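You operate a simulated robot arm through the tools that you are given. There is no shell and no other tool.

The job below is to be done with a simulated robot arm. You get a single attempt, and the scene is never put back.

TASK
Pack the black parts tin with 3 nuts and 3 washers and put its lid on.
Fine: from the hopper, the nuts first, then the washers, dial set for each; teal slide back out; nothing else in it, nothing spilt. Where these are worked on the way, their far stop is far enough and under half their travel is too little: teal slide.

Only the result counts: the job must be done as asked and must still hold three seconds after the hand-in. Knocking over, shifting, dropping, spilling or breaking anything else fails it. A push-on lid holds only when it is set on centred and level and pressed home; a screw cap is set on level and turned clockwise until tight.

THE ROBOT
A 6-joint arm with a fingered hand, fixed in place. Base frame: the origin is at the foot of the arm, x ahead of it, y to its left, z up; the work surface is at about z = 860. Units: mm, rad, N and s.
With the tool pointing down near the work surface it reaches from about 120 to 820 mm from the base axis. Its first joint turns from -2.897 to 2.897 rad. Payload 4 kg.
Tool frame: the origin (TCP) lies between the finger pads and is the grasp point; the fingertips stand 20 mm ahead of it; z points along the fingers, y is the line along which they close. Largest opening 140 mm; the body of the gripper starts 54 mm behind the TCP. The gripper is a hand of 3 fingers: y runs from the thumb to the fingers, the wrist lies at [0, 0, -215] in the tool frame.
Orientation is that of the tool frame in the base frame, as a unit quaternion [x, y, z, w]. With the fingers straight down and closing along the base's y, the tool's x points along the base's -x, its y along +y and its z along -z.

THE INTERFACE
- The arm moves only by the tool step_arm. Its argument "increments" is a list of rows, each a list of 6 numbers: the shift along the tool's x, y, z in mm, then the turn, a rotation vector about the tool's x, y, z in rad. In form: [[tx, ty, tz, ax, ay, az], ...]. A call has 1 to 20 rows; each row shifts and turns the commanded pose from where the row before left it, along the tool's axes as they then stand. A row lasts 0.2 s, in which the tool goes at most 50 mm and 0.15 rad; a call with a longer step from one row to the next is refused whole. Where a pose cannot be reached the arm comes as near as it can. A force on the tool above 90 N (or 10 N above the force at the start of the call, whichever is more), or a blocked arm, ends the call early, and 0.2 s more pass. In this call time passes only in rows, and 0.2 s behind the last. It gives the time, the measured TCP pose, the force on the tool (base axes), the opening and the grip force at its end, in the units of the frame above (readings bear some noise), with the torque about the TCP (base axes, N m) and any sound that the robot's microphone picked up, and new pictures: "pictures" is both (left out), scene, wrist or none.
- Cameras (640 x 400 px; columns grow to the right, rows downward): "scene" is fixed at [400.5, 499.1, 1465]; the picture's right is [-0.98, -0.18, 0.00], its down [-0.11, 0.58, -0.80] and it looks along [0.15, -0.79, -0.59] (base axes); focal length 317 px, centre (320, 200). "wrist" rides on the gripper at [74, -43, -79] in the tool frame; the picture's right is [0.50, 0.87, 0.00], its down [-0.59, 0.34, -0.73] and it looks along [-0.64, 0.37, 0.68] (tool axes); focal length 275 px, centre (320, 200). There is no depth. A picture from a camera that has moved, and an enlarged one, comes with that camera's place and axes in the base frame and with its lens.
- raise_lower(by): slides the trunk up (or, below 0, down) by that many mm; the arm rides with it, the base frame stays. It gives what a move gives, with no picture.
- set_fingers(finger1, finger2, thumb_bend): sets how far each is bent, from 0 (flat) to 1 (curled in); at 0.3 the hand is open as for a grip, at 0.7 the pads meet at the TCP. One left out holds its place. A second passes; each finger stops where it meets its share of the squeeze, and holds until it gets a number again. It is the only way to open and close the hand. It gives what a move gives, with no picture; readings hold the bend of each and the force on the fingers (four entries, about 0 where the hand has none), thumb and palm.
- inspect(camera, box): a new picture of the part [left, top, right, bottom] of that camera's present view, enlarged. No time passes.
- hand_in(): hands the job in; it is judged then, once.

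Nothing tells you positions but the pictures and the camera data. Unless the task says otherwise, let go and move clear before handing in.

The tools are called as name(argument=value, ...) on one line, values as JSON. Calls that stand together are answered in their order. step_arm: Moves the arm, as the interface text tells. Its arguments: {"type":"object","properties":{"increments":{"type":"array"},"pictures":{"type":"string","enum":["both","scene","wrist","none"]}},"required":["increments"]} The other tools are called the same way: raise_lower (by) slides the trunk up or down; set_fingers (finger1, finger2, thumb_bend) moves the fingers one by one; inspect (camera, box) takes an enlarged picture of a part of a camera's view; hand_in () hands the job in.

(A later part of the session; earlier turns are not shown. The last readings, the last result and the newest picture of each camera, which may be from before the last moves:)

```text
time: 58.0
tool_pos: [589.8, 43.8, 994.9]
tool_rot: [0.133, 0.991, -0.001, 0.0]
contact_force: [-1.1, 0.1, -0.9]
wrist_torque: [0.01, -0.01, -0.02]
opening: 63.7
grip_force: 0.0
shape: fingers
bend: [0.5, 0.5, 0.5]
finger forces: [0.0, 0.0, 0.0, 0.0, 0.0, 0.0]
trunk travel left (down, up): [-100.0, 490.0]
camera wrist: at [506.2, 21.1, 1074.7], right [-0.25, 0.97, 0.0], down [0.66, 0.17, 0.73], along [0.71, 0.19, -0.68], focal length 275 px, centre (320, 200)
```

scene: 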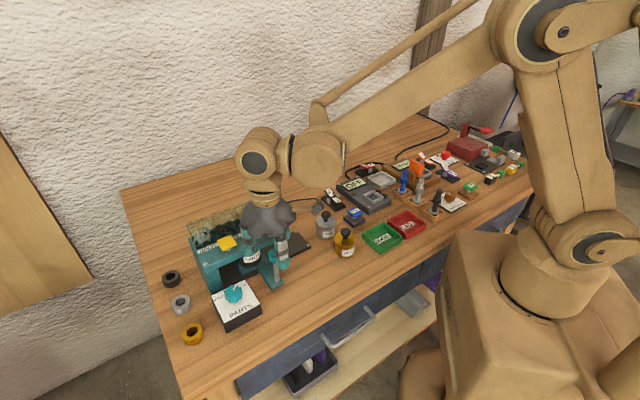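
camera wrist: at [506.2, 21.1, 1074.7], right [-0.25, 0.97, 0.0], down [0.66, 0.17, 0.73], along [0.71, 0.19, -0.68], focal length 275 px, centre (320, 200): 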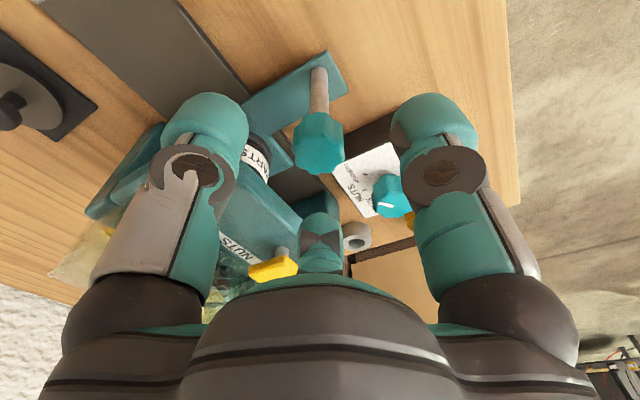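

step_arm(increments=[[3, -2.5, 20, 0, 0, 0], [0, 0, 13, 0, 0, 0]], pictures="none")

set_fingers(finger1=0.7, finger2=0.7, thumb_bend=0.7)

step_arm(increments=[[2.5, -4.3, 0, 0, 0, 0], [5, -8.7, 0, 0, 0, 0], [5, -8.7, 0, 0, 0, 0], [5, -8.7, 0, 0, 0, 0], [5, -8.7, 0, 0, 0, 0]], pictures="scene")

inspect(camera="scene", box=[190, 190, 340, 310])

```text
time: 58.6
tool_pos: [586.3, 42.2, 963.0]
tool_rot: [0.134, 0.991, -0.001, 0.0]
contact_force: [-0.2, 0.7, 0.5]
wrist_torque: [-0.03, -0.01, -0.03]
opening: 63.7
grip_force: 0.0
shape: fingers
bend: [0.5, 0.5, 0.5]
finger forces: [0.1, 0.0, 0.0, 0.0, 0.1, 0.0]
trunk travel left (down, up): [-100.0, 490.0]
```

```text
time: 59.6
tool_pos: [585.1, 41.2, 963.7]
tool_rot: [0.133, 0.991, 0.0, 0.0]
contact_force: [-0.8, -0.1, -4.3]
wrist_torque: [0.01, 0.03, 0.02]
opening: 18.3
grip_force: 13.1
shape: fingers
bend: [0.64, 0.64, 0.66]
finger forces: [7.9, 9.1, 0.1, 0.0, 9.4, 0.1]
trunk travel left (down, up): [-100.0, 490.0]
```

```text
time: 60.8
tool_pos: [552.8, 9.1, 962.9]
tool_rot: [0.133, 0.991, 0.0, 0.0]
contact_force: [-0.1, -1.1, -6.4]
wrist_torque: [-0.02, -0.01, 0.02]
opening: 17.8
grip_force: 13.2
shape: fingers
bend: [0.65, 0.64, 0.66]
finger forces: [7.7, 9.1, 0.1, 0.1, 9.8, 0.0]
trunk travel left (down, up): [-100.0, 490.0]
```

scene: 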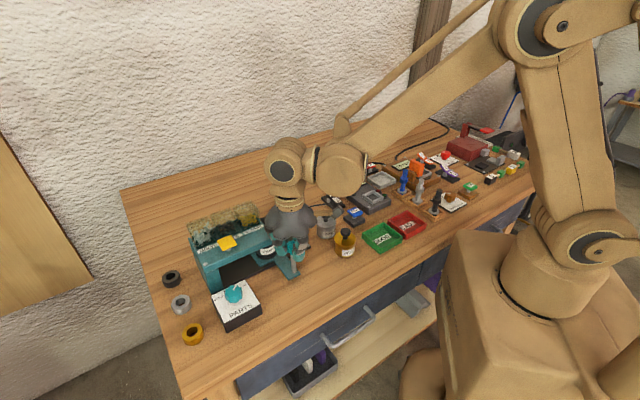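

```text
3.33 times, centred on (265, 250) of scene
camera zoom: at [400.5, 499.1, 1465.0], right [-0.98, -0.18, 0.0], down [-0.11, 0.58, -0.8], along [0.15, -0.79, -0.59], focal length 1056 px, centre (503, 33)
```

zoom: 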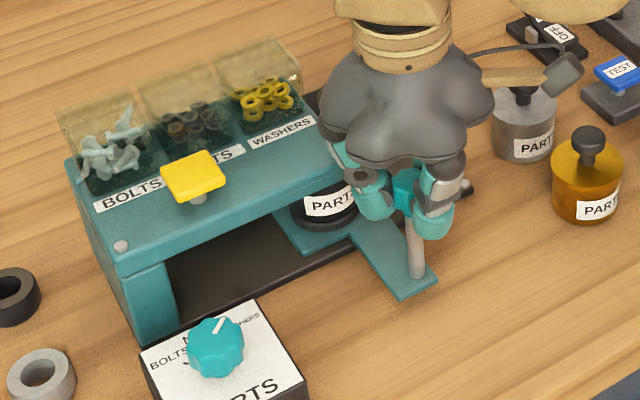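

The tin is coming back out. I'll pull the rest of the way until the outer stop.

step_arm(increments=[[5, -8.7, 0, 0, 0, 0], [5, -8.7, 0, 0, 0, 0], [5, -8.7, 0, 0, 0, 0], [5, -8.7, 0, 0, 0, 0], [5, -8.7, 0, 0, 0, 0], [5, -8.7, 0, 0, 0, 0], [2.5, -4.3, 0, 0, 0, 0]], pictures="none")

step_arm(increments=[[1.5, -2.6, 0, 0, 0, 0], [1.5, -2.6, 0, 0, 0, 0]], pictures="scene")

inspect(camera="scene", box=[220, 180, 360, 300])

```text
time: 62.4
tool_pos: [507.8, -38.5, 963.3]
tool_rot: [0.133, 0.991, 0.0, 0.001]
contact_force: [0.9, -2.8, -2.0]
wrist_torque: [-0.02, -0.02, 0.03]
opening: 17.9
grip_force: 13.2
shape: fingers
bend: [0.65, 0.64, 0.66]
finger forces: [7.6, 9.3, 0.1, 0.1, 10.1, 0.1]
trunk travel left (down, up): [-100.0, 490.0]
```

```text
time: 63.0
tool_pos: [503.3, -40.6, 963.1]
tool_rot: [0.132, 0.991, 0.0, 0.0]
contact_force: [9.1, 2.6, -0.6]
wrist_torque: [0.03, -0.14, 0.01]
opening: 17.2
grip_force: 13.7
shape: fingers
bend: [0.65, 0.64, 0.66]
finger forces: [6.8, 11.9, 0.1, 0.0, 8.6, 0.1]
trunk travel left (down, up): [-100.0, 490.0]
```

scene: 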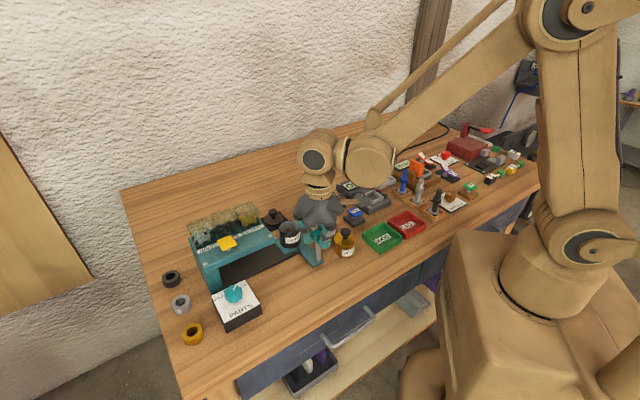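

```text
3.33 times, centred on (290, 240) of scene
camera zoom: at [400.5, 499.1, 1465.0], right [-0.98, -0.18, 0.0], down [-0.11, 0.58, -0.8], along [0.15, -0.79, -0.59], focal length 1056 px, centre (420, 67)
```

zoom: 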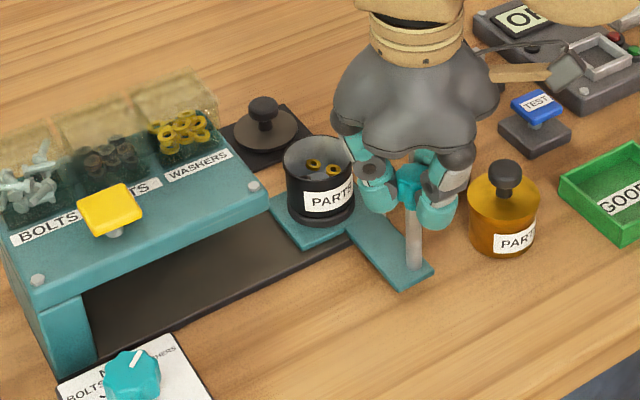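

The slide is at its outer stop and I can see washers in the tin. I'll release the knob, rise and go above the lid at about (663, -174).

set_fingers(finger1=0.5, finger2=0.5, thumb_bend=0.5)

step_arm(increments=[[0, 0, -40, 0, 0, 0], [0, 0, -40, 0, 0, 0], [0, 0, -40, 0, 0, 0], [-37.8, -17.3, 0, 0, 0, 0], [-37.8, -17.3, 0, 0, 0, 0]])

inspect(camera="scene", box=[250, 190, 350, 280])

inspect(camera="wrist", box=[160, 0, 480, 200])

```text
time: 64.0
tool_pos: [501.3, -40.4, 963.2]
tool_rot: [0.132, 0.991, 0.0, 0.0]
contact_force: [-0.2, -0.6, -0.4]
wrist_torque: [0.01, 0.0, 0.03]
opening: 63.7
grip_force: 0.1
shape: fingers
bend: [0.5, 0.5, 0.5]
finger forces: [0.0, 0.0, 0.0, 0.0, 0.0, 0.0]
trunk travel left (down, up): [-100.0, 490.0]
```

```text
time: 65.2
tool_pos: [567.1, -94.8, 1082.6]
tool_rot: [0.133, 0.991, 0.0, 0.0]
contact_force: [0.2, 0.1, -0.2]
wrist_torque: [0.0, 0.0, 0.0]
opening: 63.7
grip_force: 0.2
shape: fingers
bend: [0.5, 0.5, 0.5]
finger forces: [0.0, 0.0, 0.1, 0.0, 0.0, 0.0]
trunk travel left (down, up): [-100.0, 490.0]
camera wrist: at [483.5, -117.7, 1162.0], right [-0.25, 0.97, 0.0], down [0.66, 0.17, 0.73], along [0.71, 0.19, -0.68], focal length 275 px, centre (320, 200)
```

scene: 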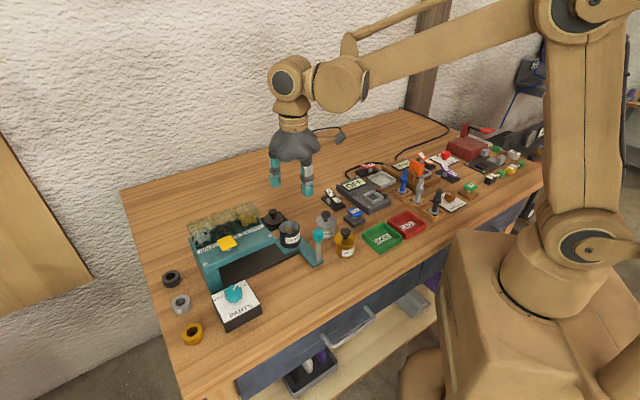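
wrist: 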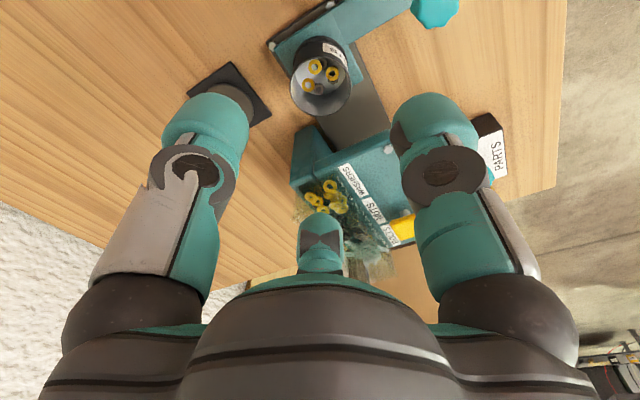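

```text
4.44 times, centred on (300, 235) of scene
camera zoom: at [400.5, 499.1, 1465.0], right [-0.98, -0.18, 0.0], down [-0.11, 0.58, -0.8], along [0.15, -0.79, -0.59], focal length 1408 px, centre (409, 44)
```

zoom: 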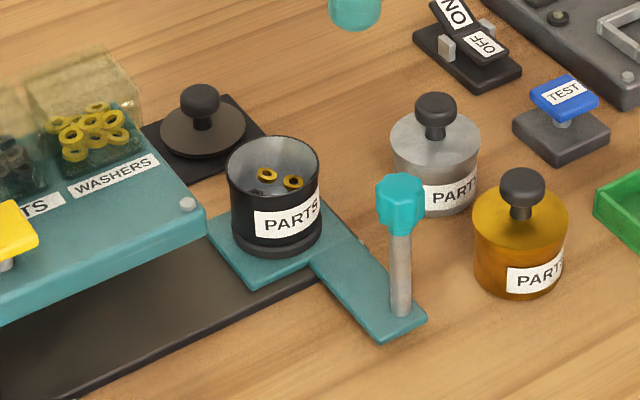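

```text
2.00 times, centred on (320, 100) of wrist
camera zoom: at [483.5, -117.7, 1162.0], right [-0.25, 0.97, 0.0], down [0.66, 0.17, 0.73], along [0.71, 0.19, -0.68], focal length 551 px, centre (320, 400)
```

zoom: 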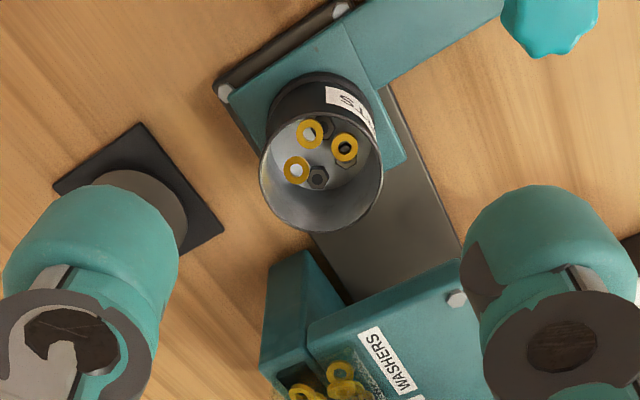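

The tin shows three washers over the nuts, and its rim centre triangulates to (590, -89, 921.5). Now I move above the lid.

step_arm(increments=[[-37.8, -17.3, 0, 0, 0, 0], [-37.8, -17.3, 0, 0, 0, 0], [-37.8, -17.3, 0, 0, 0, 0], [0, 0, 40, 0, 0, 0], [0, 0, 30, 0, 0, 0]])

inspect(camera="wrist", box=[200, 0, 440, 160])

inspect(camera="scene", box=[240, 170, 320, 240])

```text
time: 66.4
tool_pos: [663.3, -175.5, 1014.4]
tool_rot: [0.134, 0.991, 0.0, 0.0]
contact_force: [0.4, 0.4, -0.6]
wrist_torque: [-0.02, 0.0, 0.0]
opening: 63.5
grip_force: 0.0
shape: fingers
bend: [0.5, 0.5, 0.5]
finger forces: [0.1, 0.1, 0.0, 0.1, 0.0, 0.0]
trunk travel left (down, up): [-100.0, 490.0]
camera wrist: at [579.4, -198.3, 1091.9], right [-0.25, 0.97, 0.0], down [0.66, 0.17, 0.73], along [0.71, 0.19, -0.68], focal length 275 px, centre (320, 200)
```

scene: 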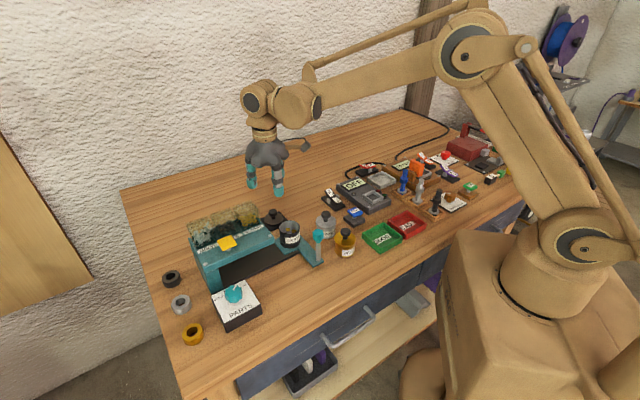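
wrist: 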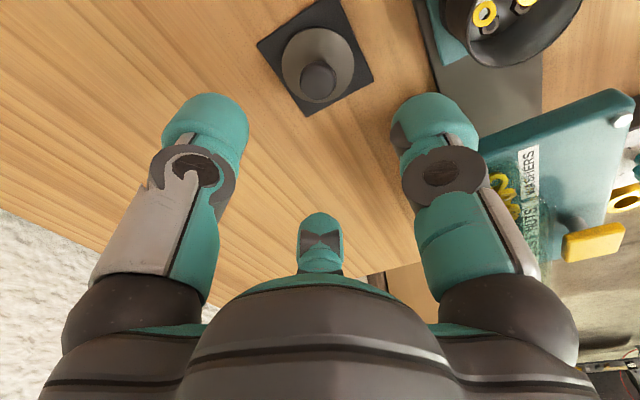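

```text
2.50 times, centred on (320, 80) of wrist
camera zoom: at [579.4, -198.3, 1091.9], right [-0.25, 0.97, 0.0], down [0.66, 0.17, 0.73], along [0.71, 0.19, -0.68], focal length 688 px, centre (320, 500)
```

zoom: 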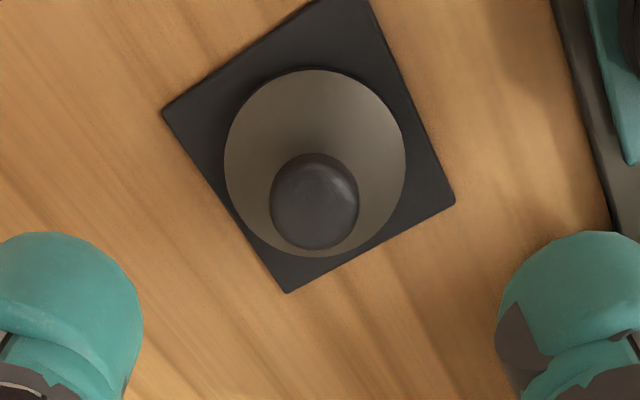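

```text
5.71 times, centred on (280, 205) of scene
camera zoom: at [400.5, 499.1, 1465.0], right [-0.98, -0.18, 0.0], down [-0.11, 0.58, -0.8], along [0.15, -0.79, -0.59], focal length 1810 px, centre (549, 171)
```

zoom: 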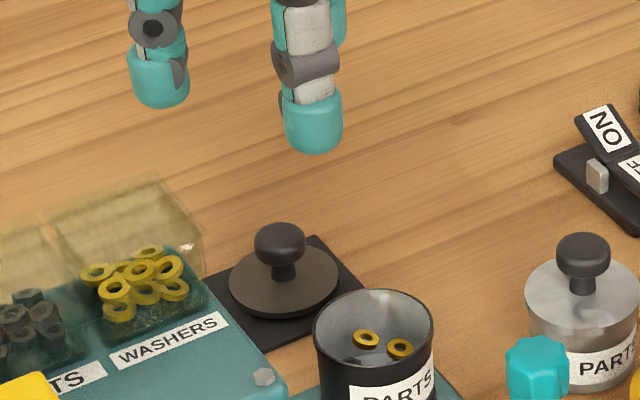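

The lid knob centre is at about (664, -177.6, 893) and the disc is at z ≈ 867. I'll descend around the knob.

step_arm(increments=[[-1.9, -1.2, 40, 0, 0, 0], [0, 0, 40, 0, 0, 0], [0, 0, 24, 0, 0, 0], [0, 0, 10, 0, 0, 0], [0, 0, 0, 0, 0, 0]])

inspect(camera="wrist", box=[160, 60, 480, 280])

inspect(camera="scene", box=[240, 170, 320, 240])

```text
time: 67.6
tool_pos: [663.4, -175.1, 899.1]
tool_rot: [0.134, 0.991, 0.0, 0.0]
contact_force: [-0.8, 1.3, 0.3]
wrist_torque: [0.03, 0.0, -0.01]
opening: 63.3
grip_force: 0.1
shape: fingers
bend: [0.5, 0.5, 0.5]
finger forces: [0.1, 0.0, 0.0, 0.0, 0.0, 0.0]
trunk travel left (down, up): [-100.0, 490.0]
camera wrist: at [580.4, -198.8, 978.3], right [-0.25, 0.97, 0.0], down [0.66, 0.17, 0.73], along [0.71, 0.19, -0.68], focal length 275 px, centre (320, 200)
```

scene: 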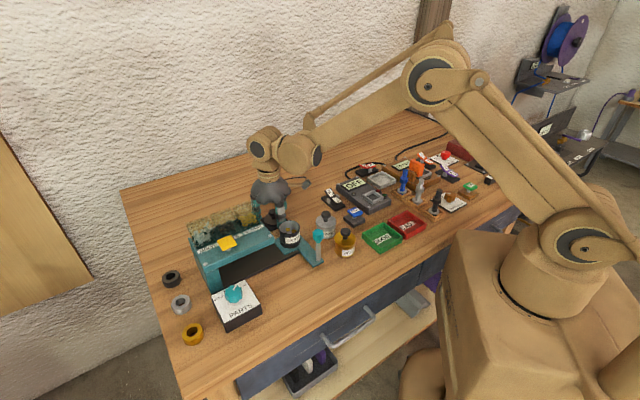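
wrist: 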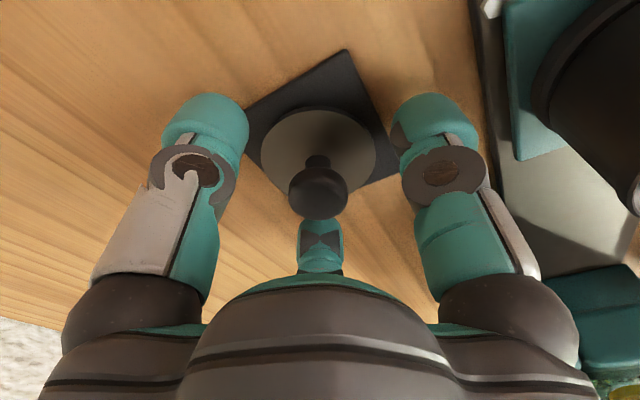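

```text
1.82 times, centred on (320, 170) of wrist
camera zoom: at [580.4, -198.8, 978.3], right [-0.25, 0.97, 0.0], down [0.66, 0.17, 0.73], along [0.71, 0.19, -0.68], focal length 500 px, centre (320, 254)
```

zoom: 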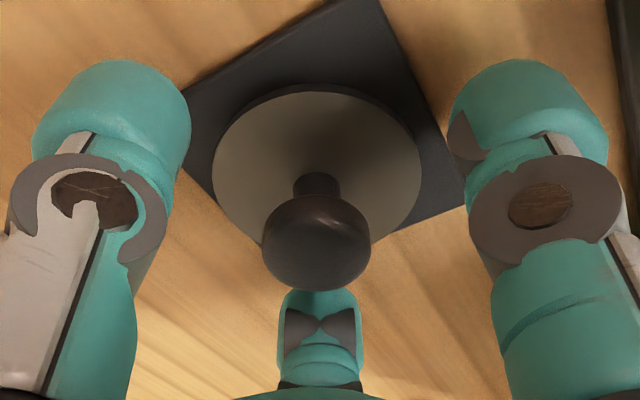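

```text
5.71 times, centred on (280, 205) of scene
camera zoom: at [400.5, 499.1, 1465.0], right [-0.98, -0.18, 0.0], down [-0.11, 0.58, -0.8], along [0.15, -0.79, -0.59], focal length 1810 px, centre (549, 171)
```

zoom: 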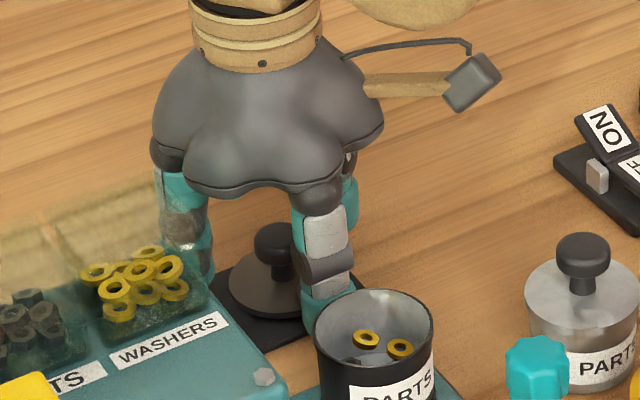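

The knob sits about 2 mm ahead of the TCP, so I'll make a small correction and then close.

step_arm(increments=[[-2.2, 0.3, 2, 0, 0, 0], [0, 0, 0, 0, 0, 0]], pictures="none")

set_fingers(finger1=0.7, finger2=0.7, thumb_bend=0.7)

inspect(camera="wrist", box=[200, 80, 440, 260])

```text
time: 68.2
tool_pos: [666.6, -175.6, 897.4]
tool_rot: [0.134, 0.991, 0.0, 0.0]
contact_force: [0.3, -0.1, -0.7]
wrist_torque: [-0.04, 0.01, -0.03]
opening: 63.7
grip_force: 0.2
shape: fingers
bend: [0.5, 0.5, 0.5]
finger forces: [0.0, 0.0, 0.0, 0.0, 0.1, 0.0]
trunk travel left (down, up): [-100.0, 490.0]
```

```text
time: 69.2
tool_pos: [665.2, -176.3, 897.6]
tool_rot: [0.133, 0.991, 0.0, 0.0]
contact_force: [1.0, -0.8, 10.5]
wrist_torque: [-0.22, 0.04, -0.01]
opening: 16.9
grip_force: 21.0
shape: fingers
bend: [0.64, 0.65, 0.67]
finger forces: [11.7, 10.7, 0.0, 0.1, 19.8, 0.0]
trunk travel left (down, up): [-100.0, 490.0]
```

```text
2.22 times, centred on (320, 170) of wrist
camera zoom: at [582.0, -199.0, 977.3], right [-0.25, 0.97, 0.0], down [0.66, 0.17, 0.73], along [0.71, 0.19, -0.68], focal length 612 px, centre (320, 267)
```

zoom: 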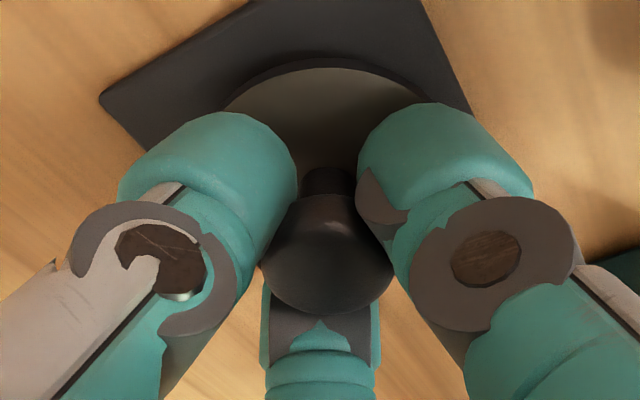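

Gripped, with a 10 N upward force, so a fingertip may be touching the disc. I'll lift slowly and check that the lid hangs level.

step_arm(increments=[[0, 0, -3, 0, 0, 0], [0, 0, -7, 0, 0, 0], [0, 0, -15, 0, 0, 0]])

inspect(camera="wrist", box=[200, 80, 440, 260])

inspect(camera="scene", box=[240, 170, 320, 240])

```text
time: 70.0
tool_pos: [666.2, -176.3, 922.3]
tool_rot: [0.133, 0.991, -0.001, 0.0]
contact_force: [0.1, -0.4, 0.3]
wrist_torque: [0.03, 0.01, 0.03]
opening: 17.3
grip_force: 15.8
shape: fingers
bend: [0.64, 0.65, 0.67]
finger forces: [10.6, 10.3, 0.1, 0.0, 11.2, 0.0]
trunk travel left (down, up): [-100.0, 490.0]
camera wrist: at [582.8, -199.0, 1002.0], right [-0.25, 0.97, 0.0], down [0.66, 0.17, 0.73], along [0.71, 0.19, -0.68], focal length 275 px, centre (320, 200)
```

scene: 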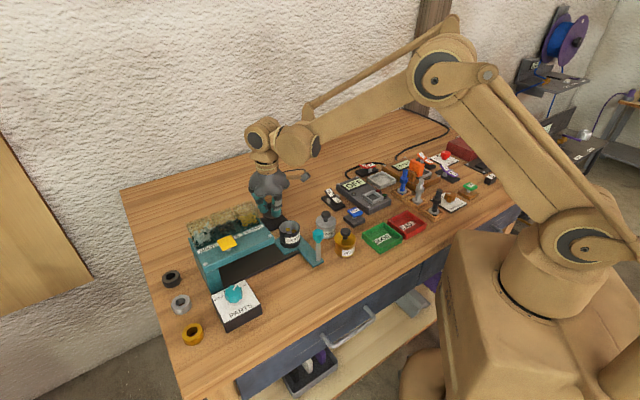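
wrist: 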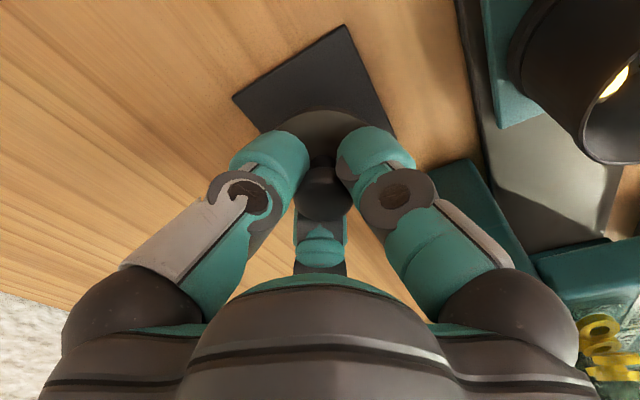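

```text
2.22 times, centred on (320, 170) of wrist
camera zoom: at [582.8, -199.0, 1002.0], right [-0.25, 0.97, 0.0], down [0.66, 0.17, 0.73], along [0.71, 0.19, -0.68], focal length 612 px, centre (320, 267)
```

zoom: 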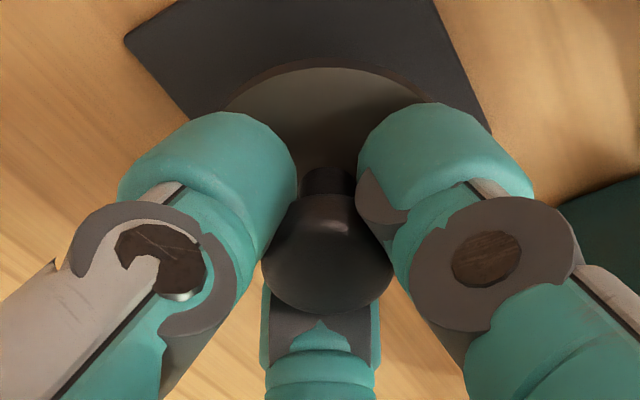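

```text
5.71 times, centred on (280, 205) of scene
camera zoom: at [400.5, 499.1, 1465.0], right [-0.98, -0.18, 0.0], down [-0.11, 0.58, -0.8], along [0.15, -0.79, -0.59], focal length 1810 px, centre (549, 171)
```

zoom: 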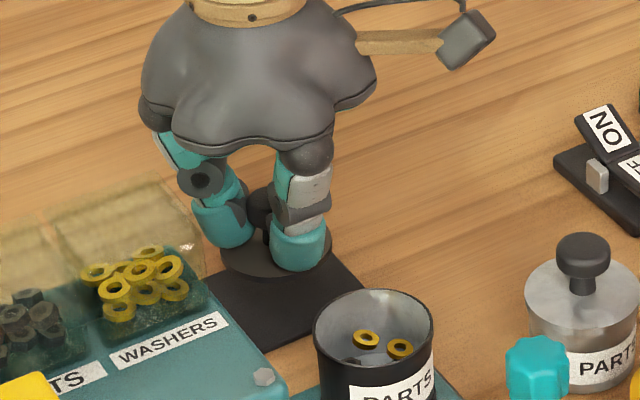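

The lid is lifted and level, with no change in the view against before. I'll raise it, turn so a finger gap faces the bins, and carry it over the tin.

step_arm(increments=[[0, 0, -36, 0, 0, 0], [0, 0, -36, 0, 0, 0], [0, 0, -36, 0, 0, 0], [0, 0, 0, 0, 0, 0.1455], [0, 0, 0, 0, 0, 0.1455], [0, 0, 0, 0, 0, 0.1455], [0, 0, 0, 0, 0, 0.1455], [0, 0, 0, 0, 0, 0.1455], [0, 0, 0, 0, 0, 0.1455], [18.4, -5.7, 0, 0, 0, 0], [18.4, -5.7, 0, 0, 0, 0], [18.4, -5.7, 0, 0, 0, 0], [18.4, -5.7, 0, 0, 0, 0], [18.4, -5.7, 0, 0, 0, 0], [18.7, -5.8, 0, 0, 0, 0], [0, 0, 0, 0, 0, 0]])

inspect(camera="wrist", box=[180, 0, 460, 210])

inspect(camera="scene", box=[250, 180, 340, 260])

```text
time: 73.4
tool_pos: [588.7, -90.1, 1028.5]
tool_rot: [0.539, 0.842, 0.0, 0.0]
contact_force: [-0.6, 0.7, 0.6]
wrist_torque: [-0.03, 0.0, 0.01]
opening: 17.0
grip_force: 15.7
shape: fingers
bend: [0.64, 0.65, 0.67]
finger forces: [10.7, 10.3, 0.1, 0.1, 11.0, 0.1]
trunk travel left (down, up): [-100.0, 490.0]
camera wrist: at [518.5, -41.1, 1109.5], right [0.58, 0.82, 0.0], down [0.55, -0.39, 0.73], along [0.6, -0.42, -0.68], focal length 275 px, centre (320, 200)
```

scene: 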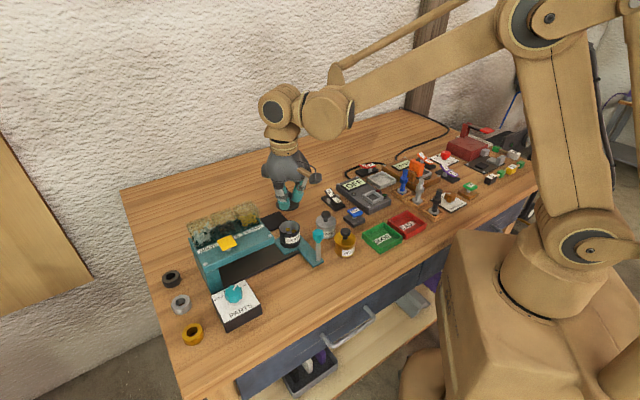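
wrist: 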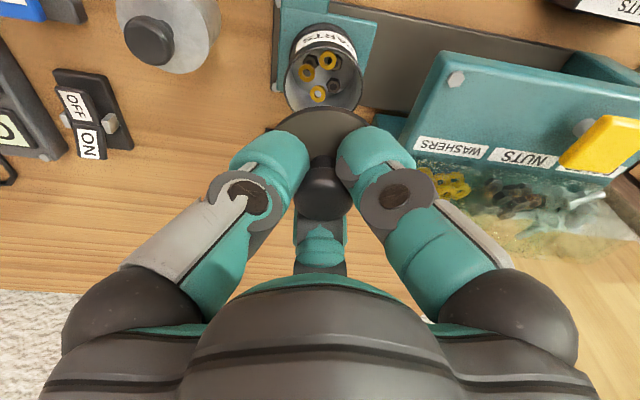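

```text
1.90 times, centred on (320, 105) of wrist
camera zoom: at [518.5, -41.1, 1109.5], right [0.58, 0.82, 0.0], down [0.55, -0.39, 0.73], along [0.6, -0.42, -0.68], focal length 524 px, centre (320, 381)
```

zoom: 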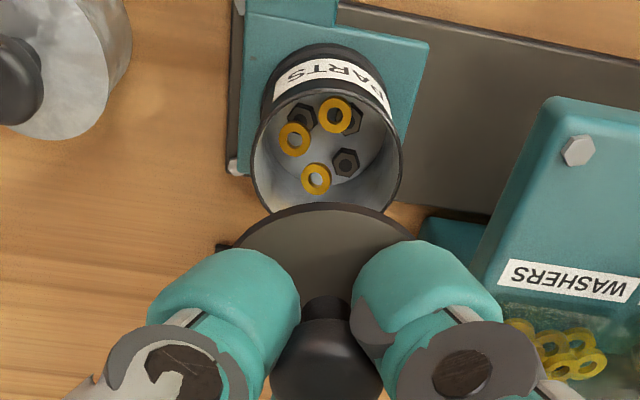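

```text
5.00 times, centred on (295, 220) of scene
camera zoom: at [400.5, 499.1, 1465.0], right [-0.98, -0.18, 0.0], down [-0.11, 0.58, -0.8], along [0.15, -0.79, -0.59], focal length 1584 px, centre (445, 100)
```

zoom: 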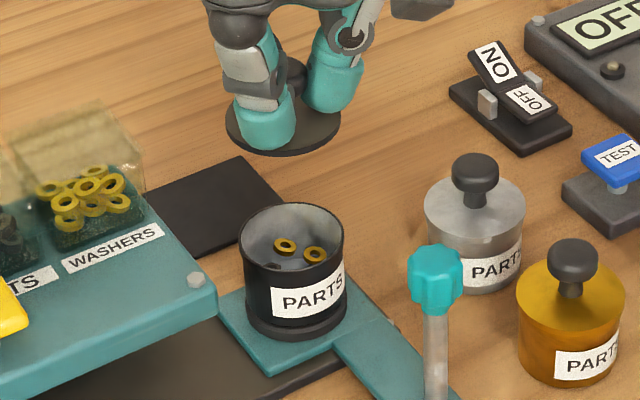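

All three nuts and three washers are visible in the tin. Now I'll zoom in to refine the alignment of lid and rim.

inspect(camera="wrist", box=[260, 10, 380, 150])

inspect(camera="scene", box=[280, 190, 330, 250])

```text
2.86 times, centred on (320, 80) of wrist
camera zoom: at [518.5, -41.1, 1109.5], right [0.58, 0.82, 0.0], down [0.55, -0.39, 0.73], along [0.6, -0.42, -0.68], focal length 786 px, centre (320, 543)
```

zoom: 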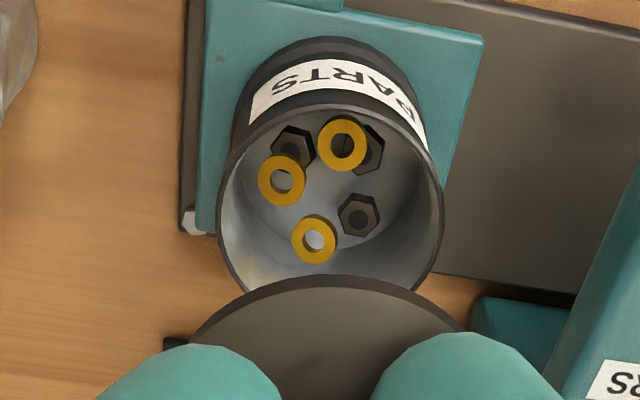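

```text
6.67 times, centred on (305, 220) of scene
camera zoom: at [400.5, 499.1, 1465.0], right [-0.98, -0.18, 0.0], down [-0.11, 0.58, -0.8], along [0.15, -0.79, -0.59], focal length 2112 px, centre (420, 67)
```

zoom: 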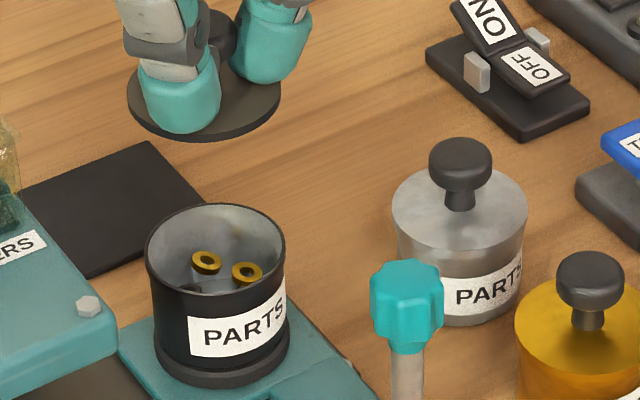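

Lid and rim agree within about 1 mm. I'll apply that correction and come down to about 10 mm above the rim.

step_arm(increments=[[1.0, 0.2, 20, 0, 0, 0], [0, 0, 25, 0, 0, 0], [0, 0, 18, 0, 0, 0], [0, 0, 0, 0, 0, 0]])

inspect(camera="wrist", box=[240, 60, 400, 200])

inspect(camera="scene", box=[260, 200, 330, 260])

```text
time: 74.4
tool_pos: [588.3, -88.4, 966.7]
tool_rot: [0.54, 0.842, -0.001, 0.0]
contact_force: [0.2, 0.0, -1.0]
wrist_torque: [0.01, 0.01, 0.07]
opening: 16.9
grip_force: 15.9
shape: fingers
bend: [0.64, 0.65, 0.67]
finger forces: [10.6, 10.3, 0.1, 0.0, 11.0, 0.0]
trunk travel left (down, up): [-100.0, 490.0]
camera wrist: at [517.9, -40.4, 1046.0], right [0.58, 0.82, 0.0], down [0.55, -0.39, 0.73], along [0.6, -0.42, -0.68], focal length 275 px, centre (320, 200)
```

scene: 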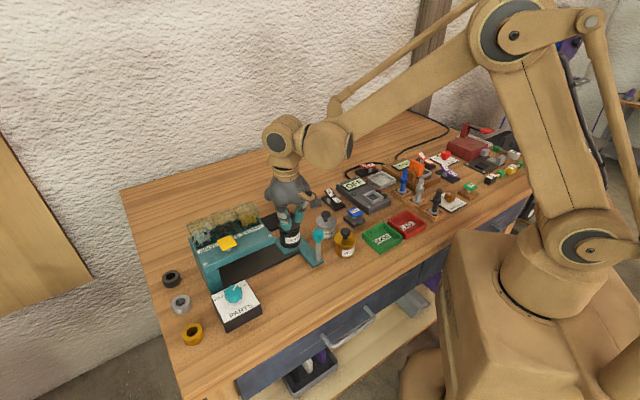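
wrist: 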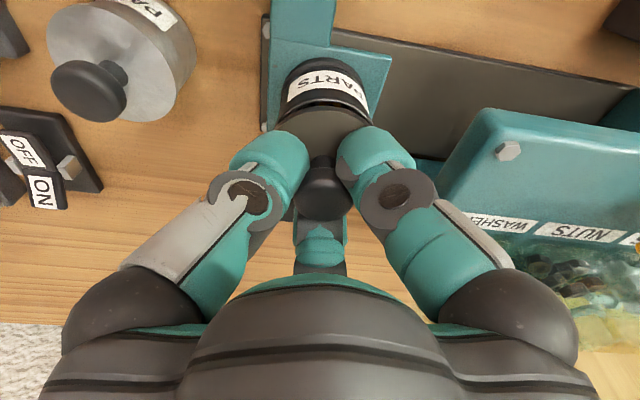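

```text
2.86 times, centred on (320, 130) of wrist
camera zoom: at [517.9, -40.4, 1046.0], right [0.58, 0.82, 0.0], down [0.55, -0.39, 0.73], along [0.6, -0.42, -0.68], focal length 786 px, centre (320, 400)
```

zoom: 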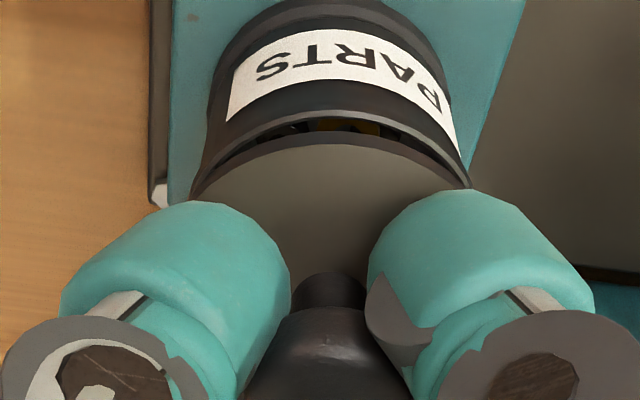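

```text
6.67 times, centred on (295, 230) of scene
camera zoom: at [400.5, 499.1, 1465.0], right [-0.98, -0.18, 0.0], down [-0.11, 0.58, -0.8], along [0.15, -0.79, -0.59], focal length 2112 px, centre (487, 0)
```

zoom: 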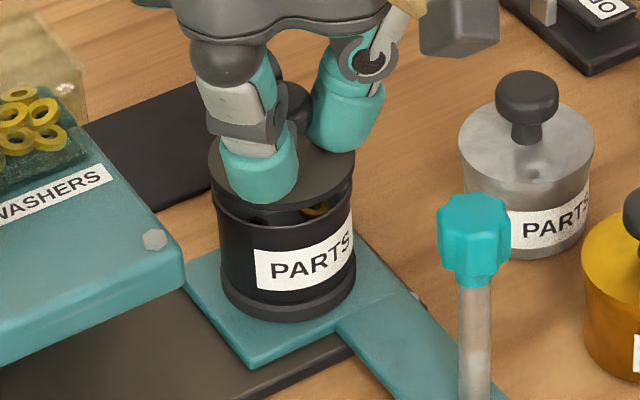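

The gap is even and the lid is centred on the tin in both views. I'll lower slowly onto the rim.

step_arm(increments=[[0, 0, 4, 0, 0, 0], [0, 0, 3, 0, 0, 0], [0, 0, 1, 0, 0, 0], [0, 0, 0, 0, 0, 0]])

inspect(camera="wrist", box=[240, 60, 400, 200])

inspect(camera="scene", box=[260, 200, 330, 260])

```text
time: 75.4
tool_pos: [587.9, -88.5, 959.4]
tool_rot: [0.539, 0.842, 0.0, 0.001]
contact_force: [0.6, 0.4, 0.2]
wrist_torque: [0.01, 0.02, -0.01]
opening: 17.1
grip_force: 16.1
shape: fingers
bend: [0.64, 0.65, 0.67]
finger forces: [10.6, 10.4, 0.1, 0.1, 11.0, 0.1]
trunk travel left (down, up): [-100.0, 490.0]
camera wrist: at [518.1, -40.5, 1038.8], right [0.58, 0.82, 0.0], down [0.55, -0.39, 0.73], along [0.6, -0.42, -0.68], focal length 275 px, centre (320, 200)
```

scene: 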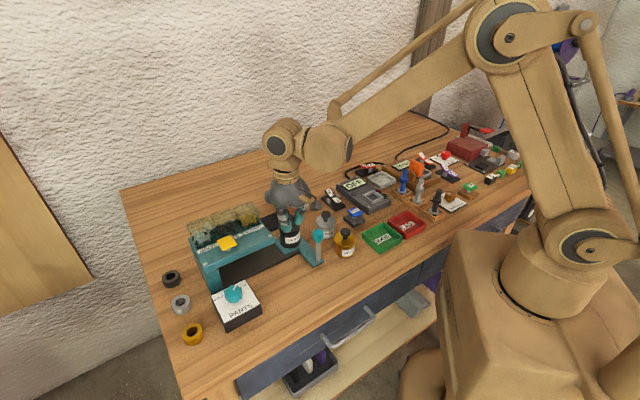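
wrist: 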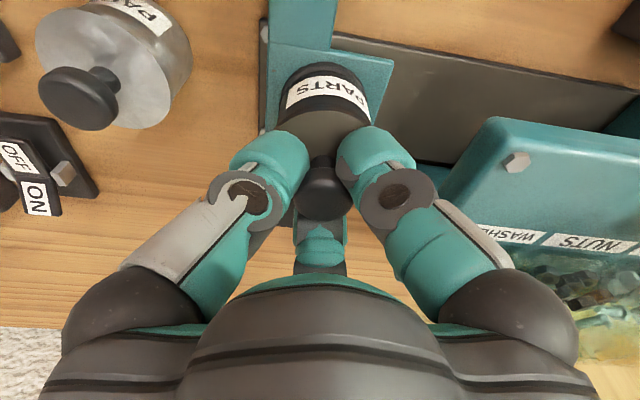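

```text
2.86 times, centred on (320, 130) of wrist
camera zoom: at [518.1, -40.5, 1038.8], right [0.58, 0.82, 0.0], down [0.55, -0.39, 0.73], along [0.6, -0.42, -0.68], focal length 786 px, centre (320, 400)
```

zoom: 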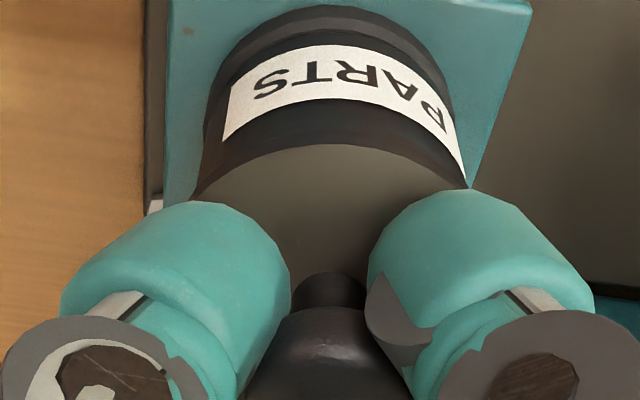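

```text
6.67 times, centred on (295, 230) of scene
camera zoom: at [400.5, 499.1, 1465.0], right [-0.98, -0.18, 0.0], down [-0.11, 0.58, -0.8], along [0.15, -0.79, -0.59], focal length 2112 px, centre (487, 0)
```

zoom: 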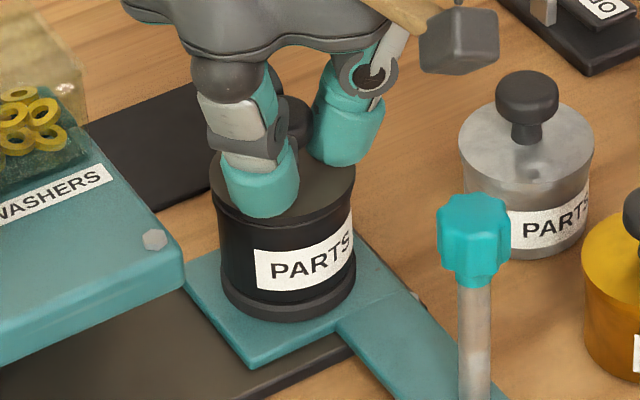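

The lid is nearly on and centred. I'll lower in 1 mm steps to make contact.

step_arm(increments=[[0, 0, 1, 0, 0, 0], [0, 0, 1, 0, 0, 0], [0, 0, 1, 0, 0, 0]], pictures="none")

```text
time: 76.2
tool_pos: [587.0, -87.9, 957.3]
tool_rot: [0.539, 0.842, 0.0, -0.001]
contact_force: [3.2, -0.2, 9.9]
wrist_torque: [-0.08, -0.02, 0.01]
opening: 16.9
grip_force: 20.9
shape: fingers
bend: [0.64, 0.65, 0.67]
finger forces: [12.5, 12.7, 0.1, 0.1, 16.9, 0.0]
trunk travel left (down, up): [-100.0, 490.0]
heard: snap
```

I heard a snap at 10 N, which suggests the lid is seating. I'll press a little more to be sure it is home, then look.

step_arm(increments=[[0, 0, 1, 0, 0, 0], [0, 0, 1, 0, 0, 0]], pictures="none")

inspect(camera="scene", box=[260, 200, 330, 260])

inspect(camera="wrist", box=[240, 60, 400, 200])

```text
time: 76.8
tool_pos: [586.9, -88.6, 956.7]
tool_rot: [0.54, 0.841, 0.001, 0.002]
contact_force: [13.7, -2.2, 52.0]
wrist_torque: [-0.3, 0.01, 0.06]
opening: 16.5
grip_force: 41.8
shape: fingers
bend: [0.65, 0.65, 0.67]
finger forces: [23.7, 21.8, 0.0, 0.0, 39.0, 0.1]
trunk travel left (down, up): [-100.0, 490.0]
```

```text
6.67 times, centred on (295, 230) of scene
camera zoom: at [400.5, 499.1, 1465.0], right [-0.98, -0.18, 0.0], down [-0.11, 0.58, -0.8], along [0.15, -0.79, -0.59], focal length 2112 px, centre (487, 0)
```

zoom: 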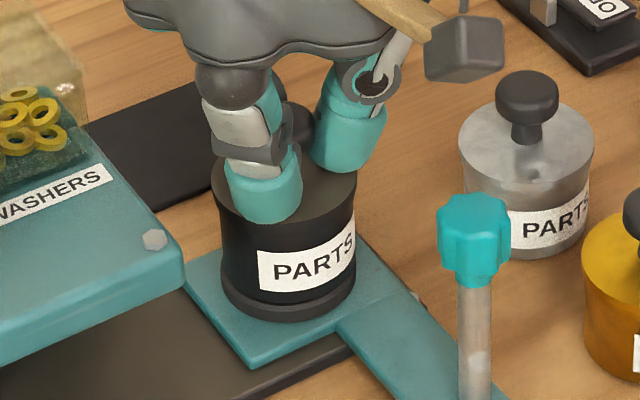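

```text
2.86 times, centred on (320, 130) of wrist
camera zoom: at [516.5, -40.3, 1035.8], right [0.58, 0.82, 0.0], down [0.55, -0.39, 0.74], along [0.6, -0.43, -0.68], focal length 786 px, centre (320, 400)
```

zoom: 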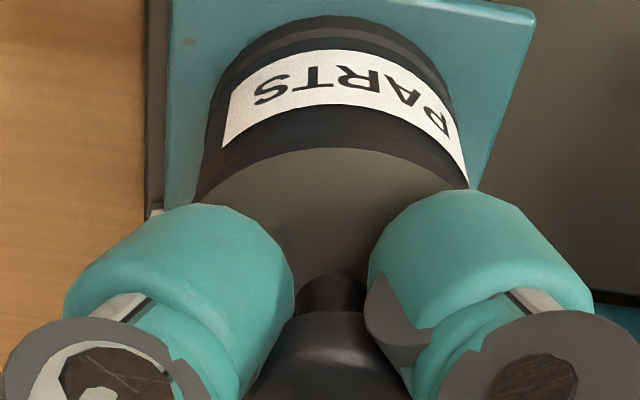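

The lid is down, with 52 N on it. I'll relieve the load, open the fingers gently and rise clear.

step_arm(increments=[[0, 0, -1, 0, 0, 0], [0, 0, -0.8, 0, 0, 0]], pictures="none")

```text
time: 77.4
tool_pos: [586.9, -90.2, 957.3]
tool_rot: [0.539, 0.842, 0.001, 0.001]
contact_force: [10.9, -1.9, 33.2]
wrist_torque: [-0.19, -0.21, 0.05]
opening: 16.6
grip_force: 33.1
shape: fingers
bend: [0.65, 0.65, 0.67]
finger forces: [19.3, 21.6, 0.0, 0.1, 24.5, 0.0]
trunk travel left (down, up): [-100.0, 490.0]
```

step_arm(increments=[[0, 0, -1, 0, 0, 0], [0, 0, -0.5, 0, 0, 0]], pictures="none")

```text
time: 78.0
tool_pos: [587.5, -89.2, 956.9]
tool_rot: [0.54, 0.842, 0.0, 0.0]
contact_force: [0.7, 0.3, 0.1]
wrist_torque: [0.03, -0.03, -0.03]
opening: 16.8
grip_force: 17.2
shape: fingers
bend: [0.65, 0.65, 0.67]
finger forces: [12.2, 11.6, 0.0, 0.0, 10.9, 0.0]
trunk travel left (down, up): [-100.0, 490.0]
heard: snap
```

I heard another snap while unloading. I need to check whether the lid is still seated.

inspect(camera="scene", box=[270, 210, 320, 250])

inspect(camera="wrist", box=[260, 60, 380, 160])

```text
10.00 times, centred on (295, 230) of scene
camera zoom: at [400.5, 499.1, 1465.0], right [-0.98, -0.18, 0.0], down [-0.11, 0.58, -0.8], along [0.15, -0.79, -0.59], focal length 3168 px, centre (570, -100)
```

zoom: 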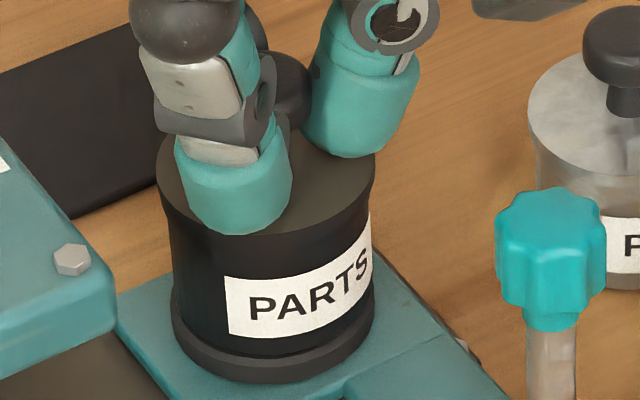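

```text
4.00 times, centred on (320, 110) of wrist
camera zoom: at [517.5, -40.4, 1036.6], right [0.58, 0.82, 0.0], down [0.55, -0.39, 0.73], along [0.6, -0.42, -0.68], focal length 1101 px, centre (320, 560)
```

zoom: 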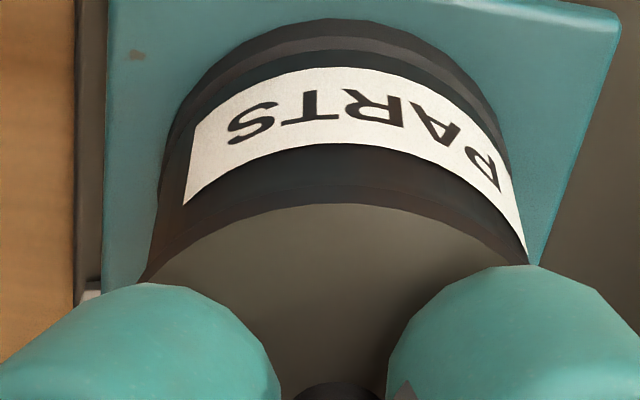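

I can't tell whether the lid popped loose while still held. I'll let go so nothing pulls on it, then press down from the top without gripping.

set_fingers(finger1=0.5, finger2=0.5, thumb_bend=0.5)

step_arm(increments=[[0, 0, -20, 0, 0, 0], [0, 0, -40, 0, 0, 0], [0, 0, -40, 0, 0, 0]])

inspect(camera="scene", box=[265, 200, 325, 255])

inspect(camera="wrist", box=[220, 0, 420, 160])

```text
time: 79.0
tool_pos: [588.5, -88.4, 957.3]
tool_rot: [0.54, 0.842, 0.001, 0.0]
contact_force: [-0.4, 1.1, -0.6]
wrist_torque: [-0.01, 0.01, -0.01]
opening: 63.4
grip_force: 0.0
shape: fingers
bend: [0.5, 0.5, 0.5]
finger forces: [0.1, 0.1, 0.0, 0.0, 0.1, 0.0]
trunk travel left (down, up): [-100.0, 490.0]
heard: snap
```

```text
time: 79.8
tool_pos: [587.7, -88.0, 1059.3]
tool_rot: [0.539, 0.842, 0.0, 0.0]
contact_force: [0.4, -0.3, 0.4]
wrist_torque: [-0.02, 0.0, -0.02]
opening: 63.1
grip_force: 0.1
shape: fingers
bend: [0.5, 0.5, 0.5]
finger forces: [0.1, 0.0, 0.1, 0.0, 0.0, 0.0]
trunk travel left (down, up): [-100.0, 490.0]
camera wrist: at [517.8, -40.6, 1137.6], right [0.58, 0.82, 0.0], down [0.55, -0.39, 0.73], along [0.6, -0.42, -0.68], focal length 275 px, centre (320, 200)
```

scene: 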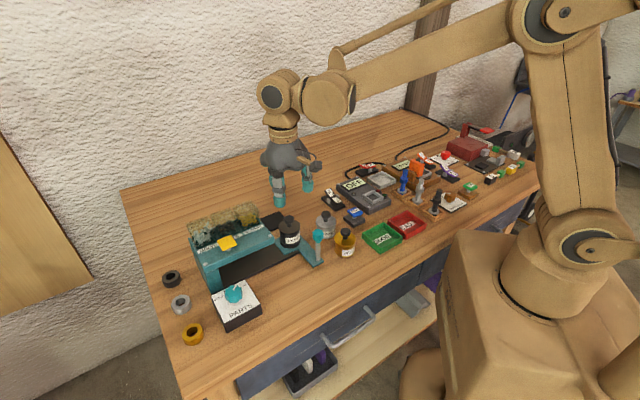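
wrist: 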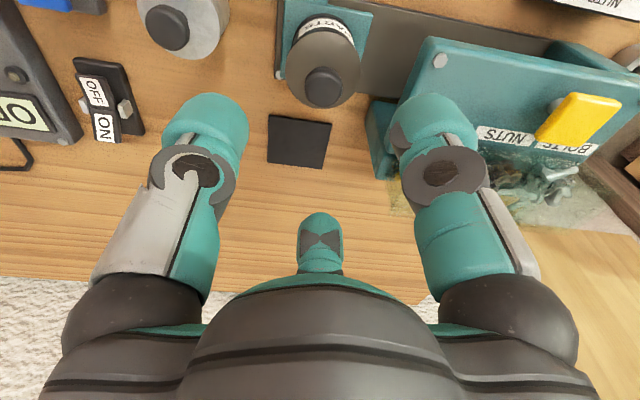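

```text
7.27 times, centred on (295, 228) of scene
camera zoom: at [400.5, 499.1, 1465.0], right [-0.98, -0.18, 0.0], down [-0.11, 0.58, -0.8], along [0.15, -0.79, -0.59], focal length 2304 px, centre (502, 0)
```

zoom: 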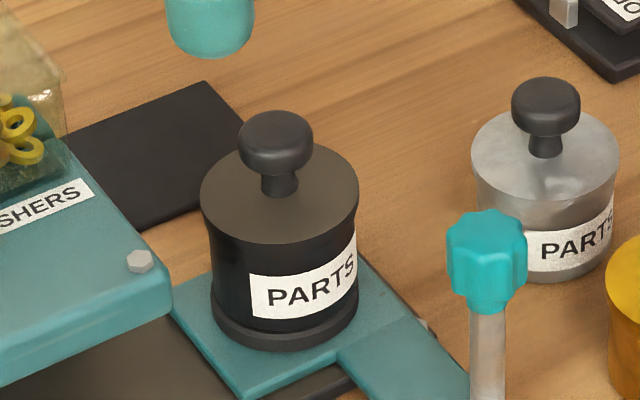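

```text
2.50 times, centred on (320, 80) of wrist
camera zoom: at [517.8, -40.6, 1137.6], right [0.58, 0.82, 0.0], down [0.55, -0.39, 0.73], along [0.6, -0.42, -0.68], focal length 688 px, centre (320, 500)
```

zoom: 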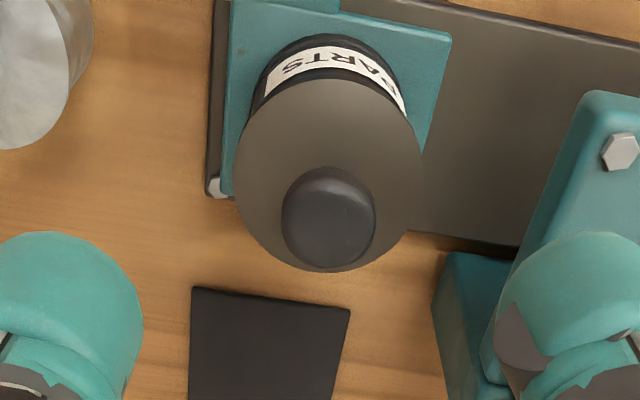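

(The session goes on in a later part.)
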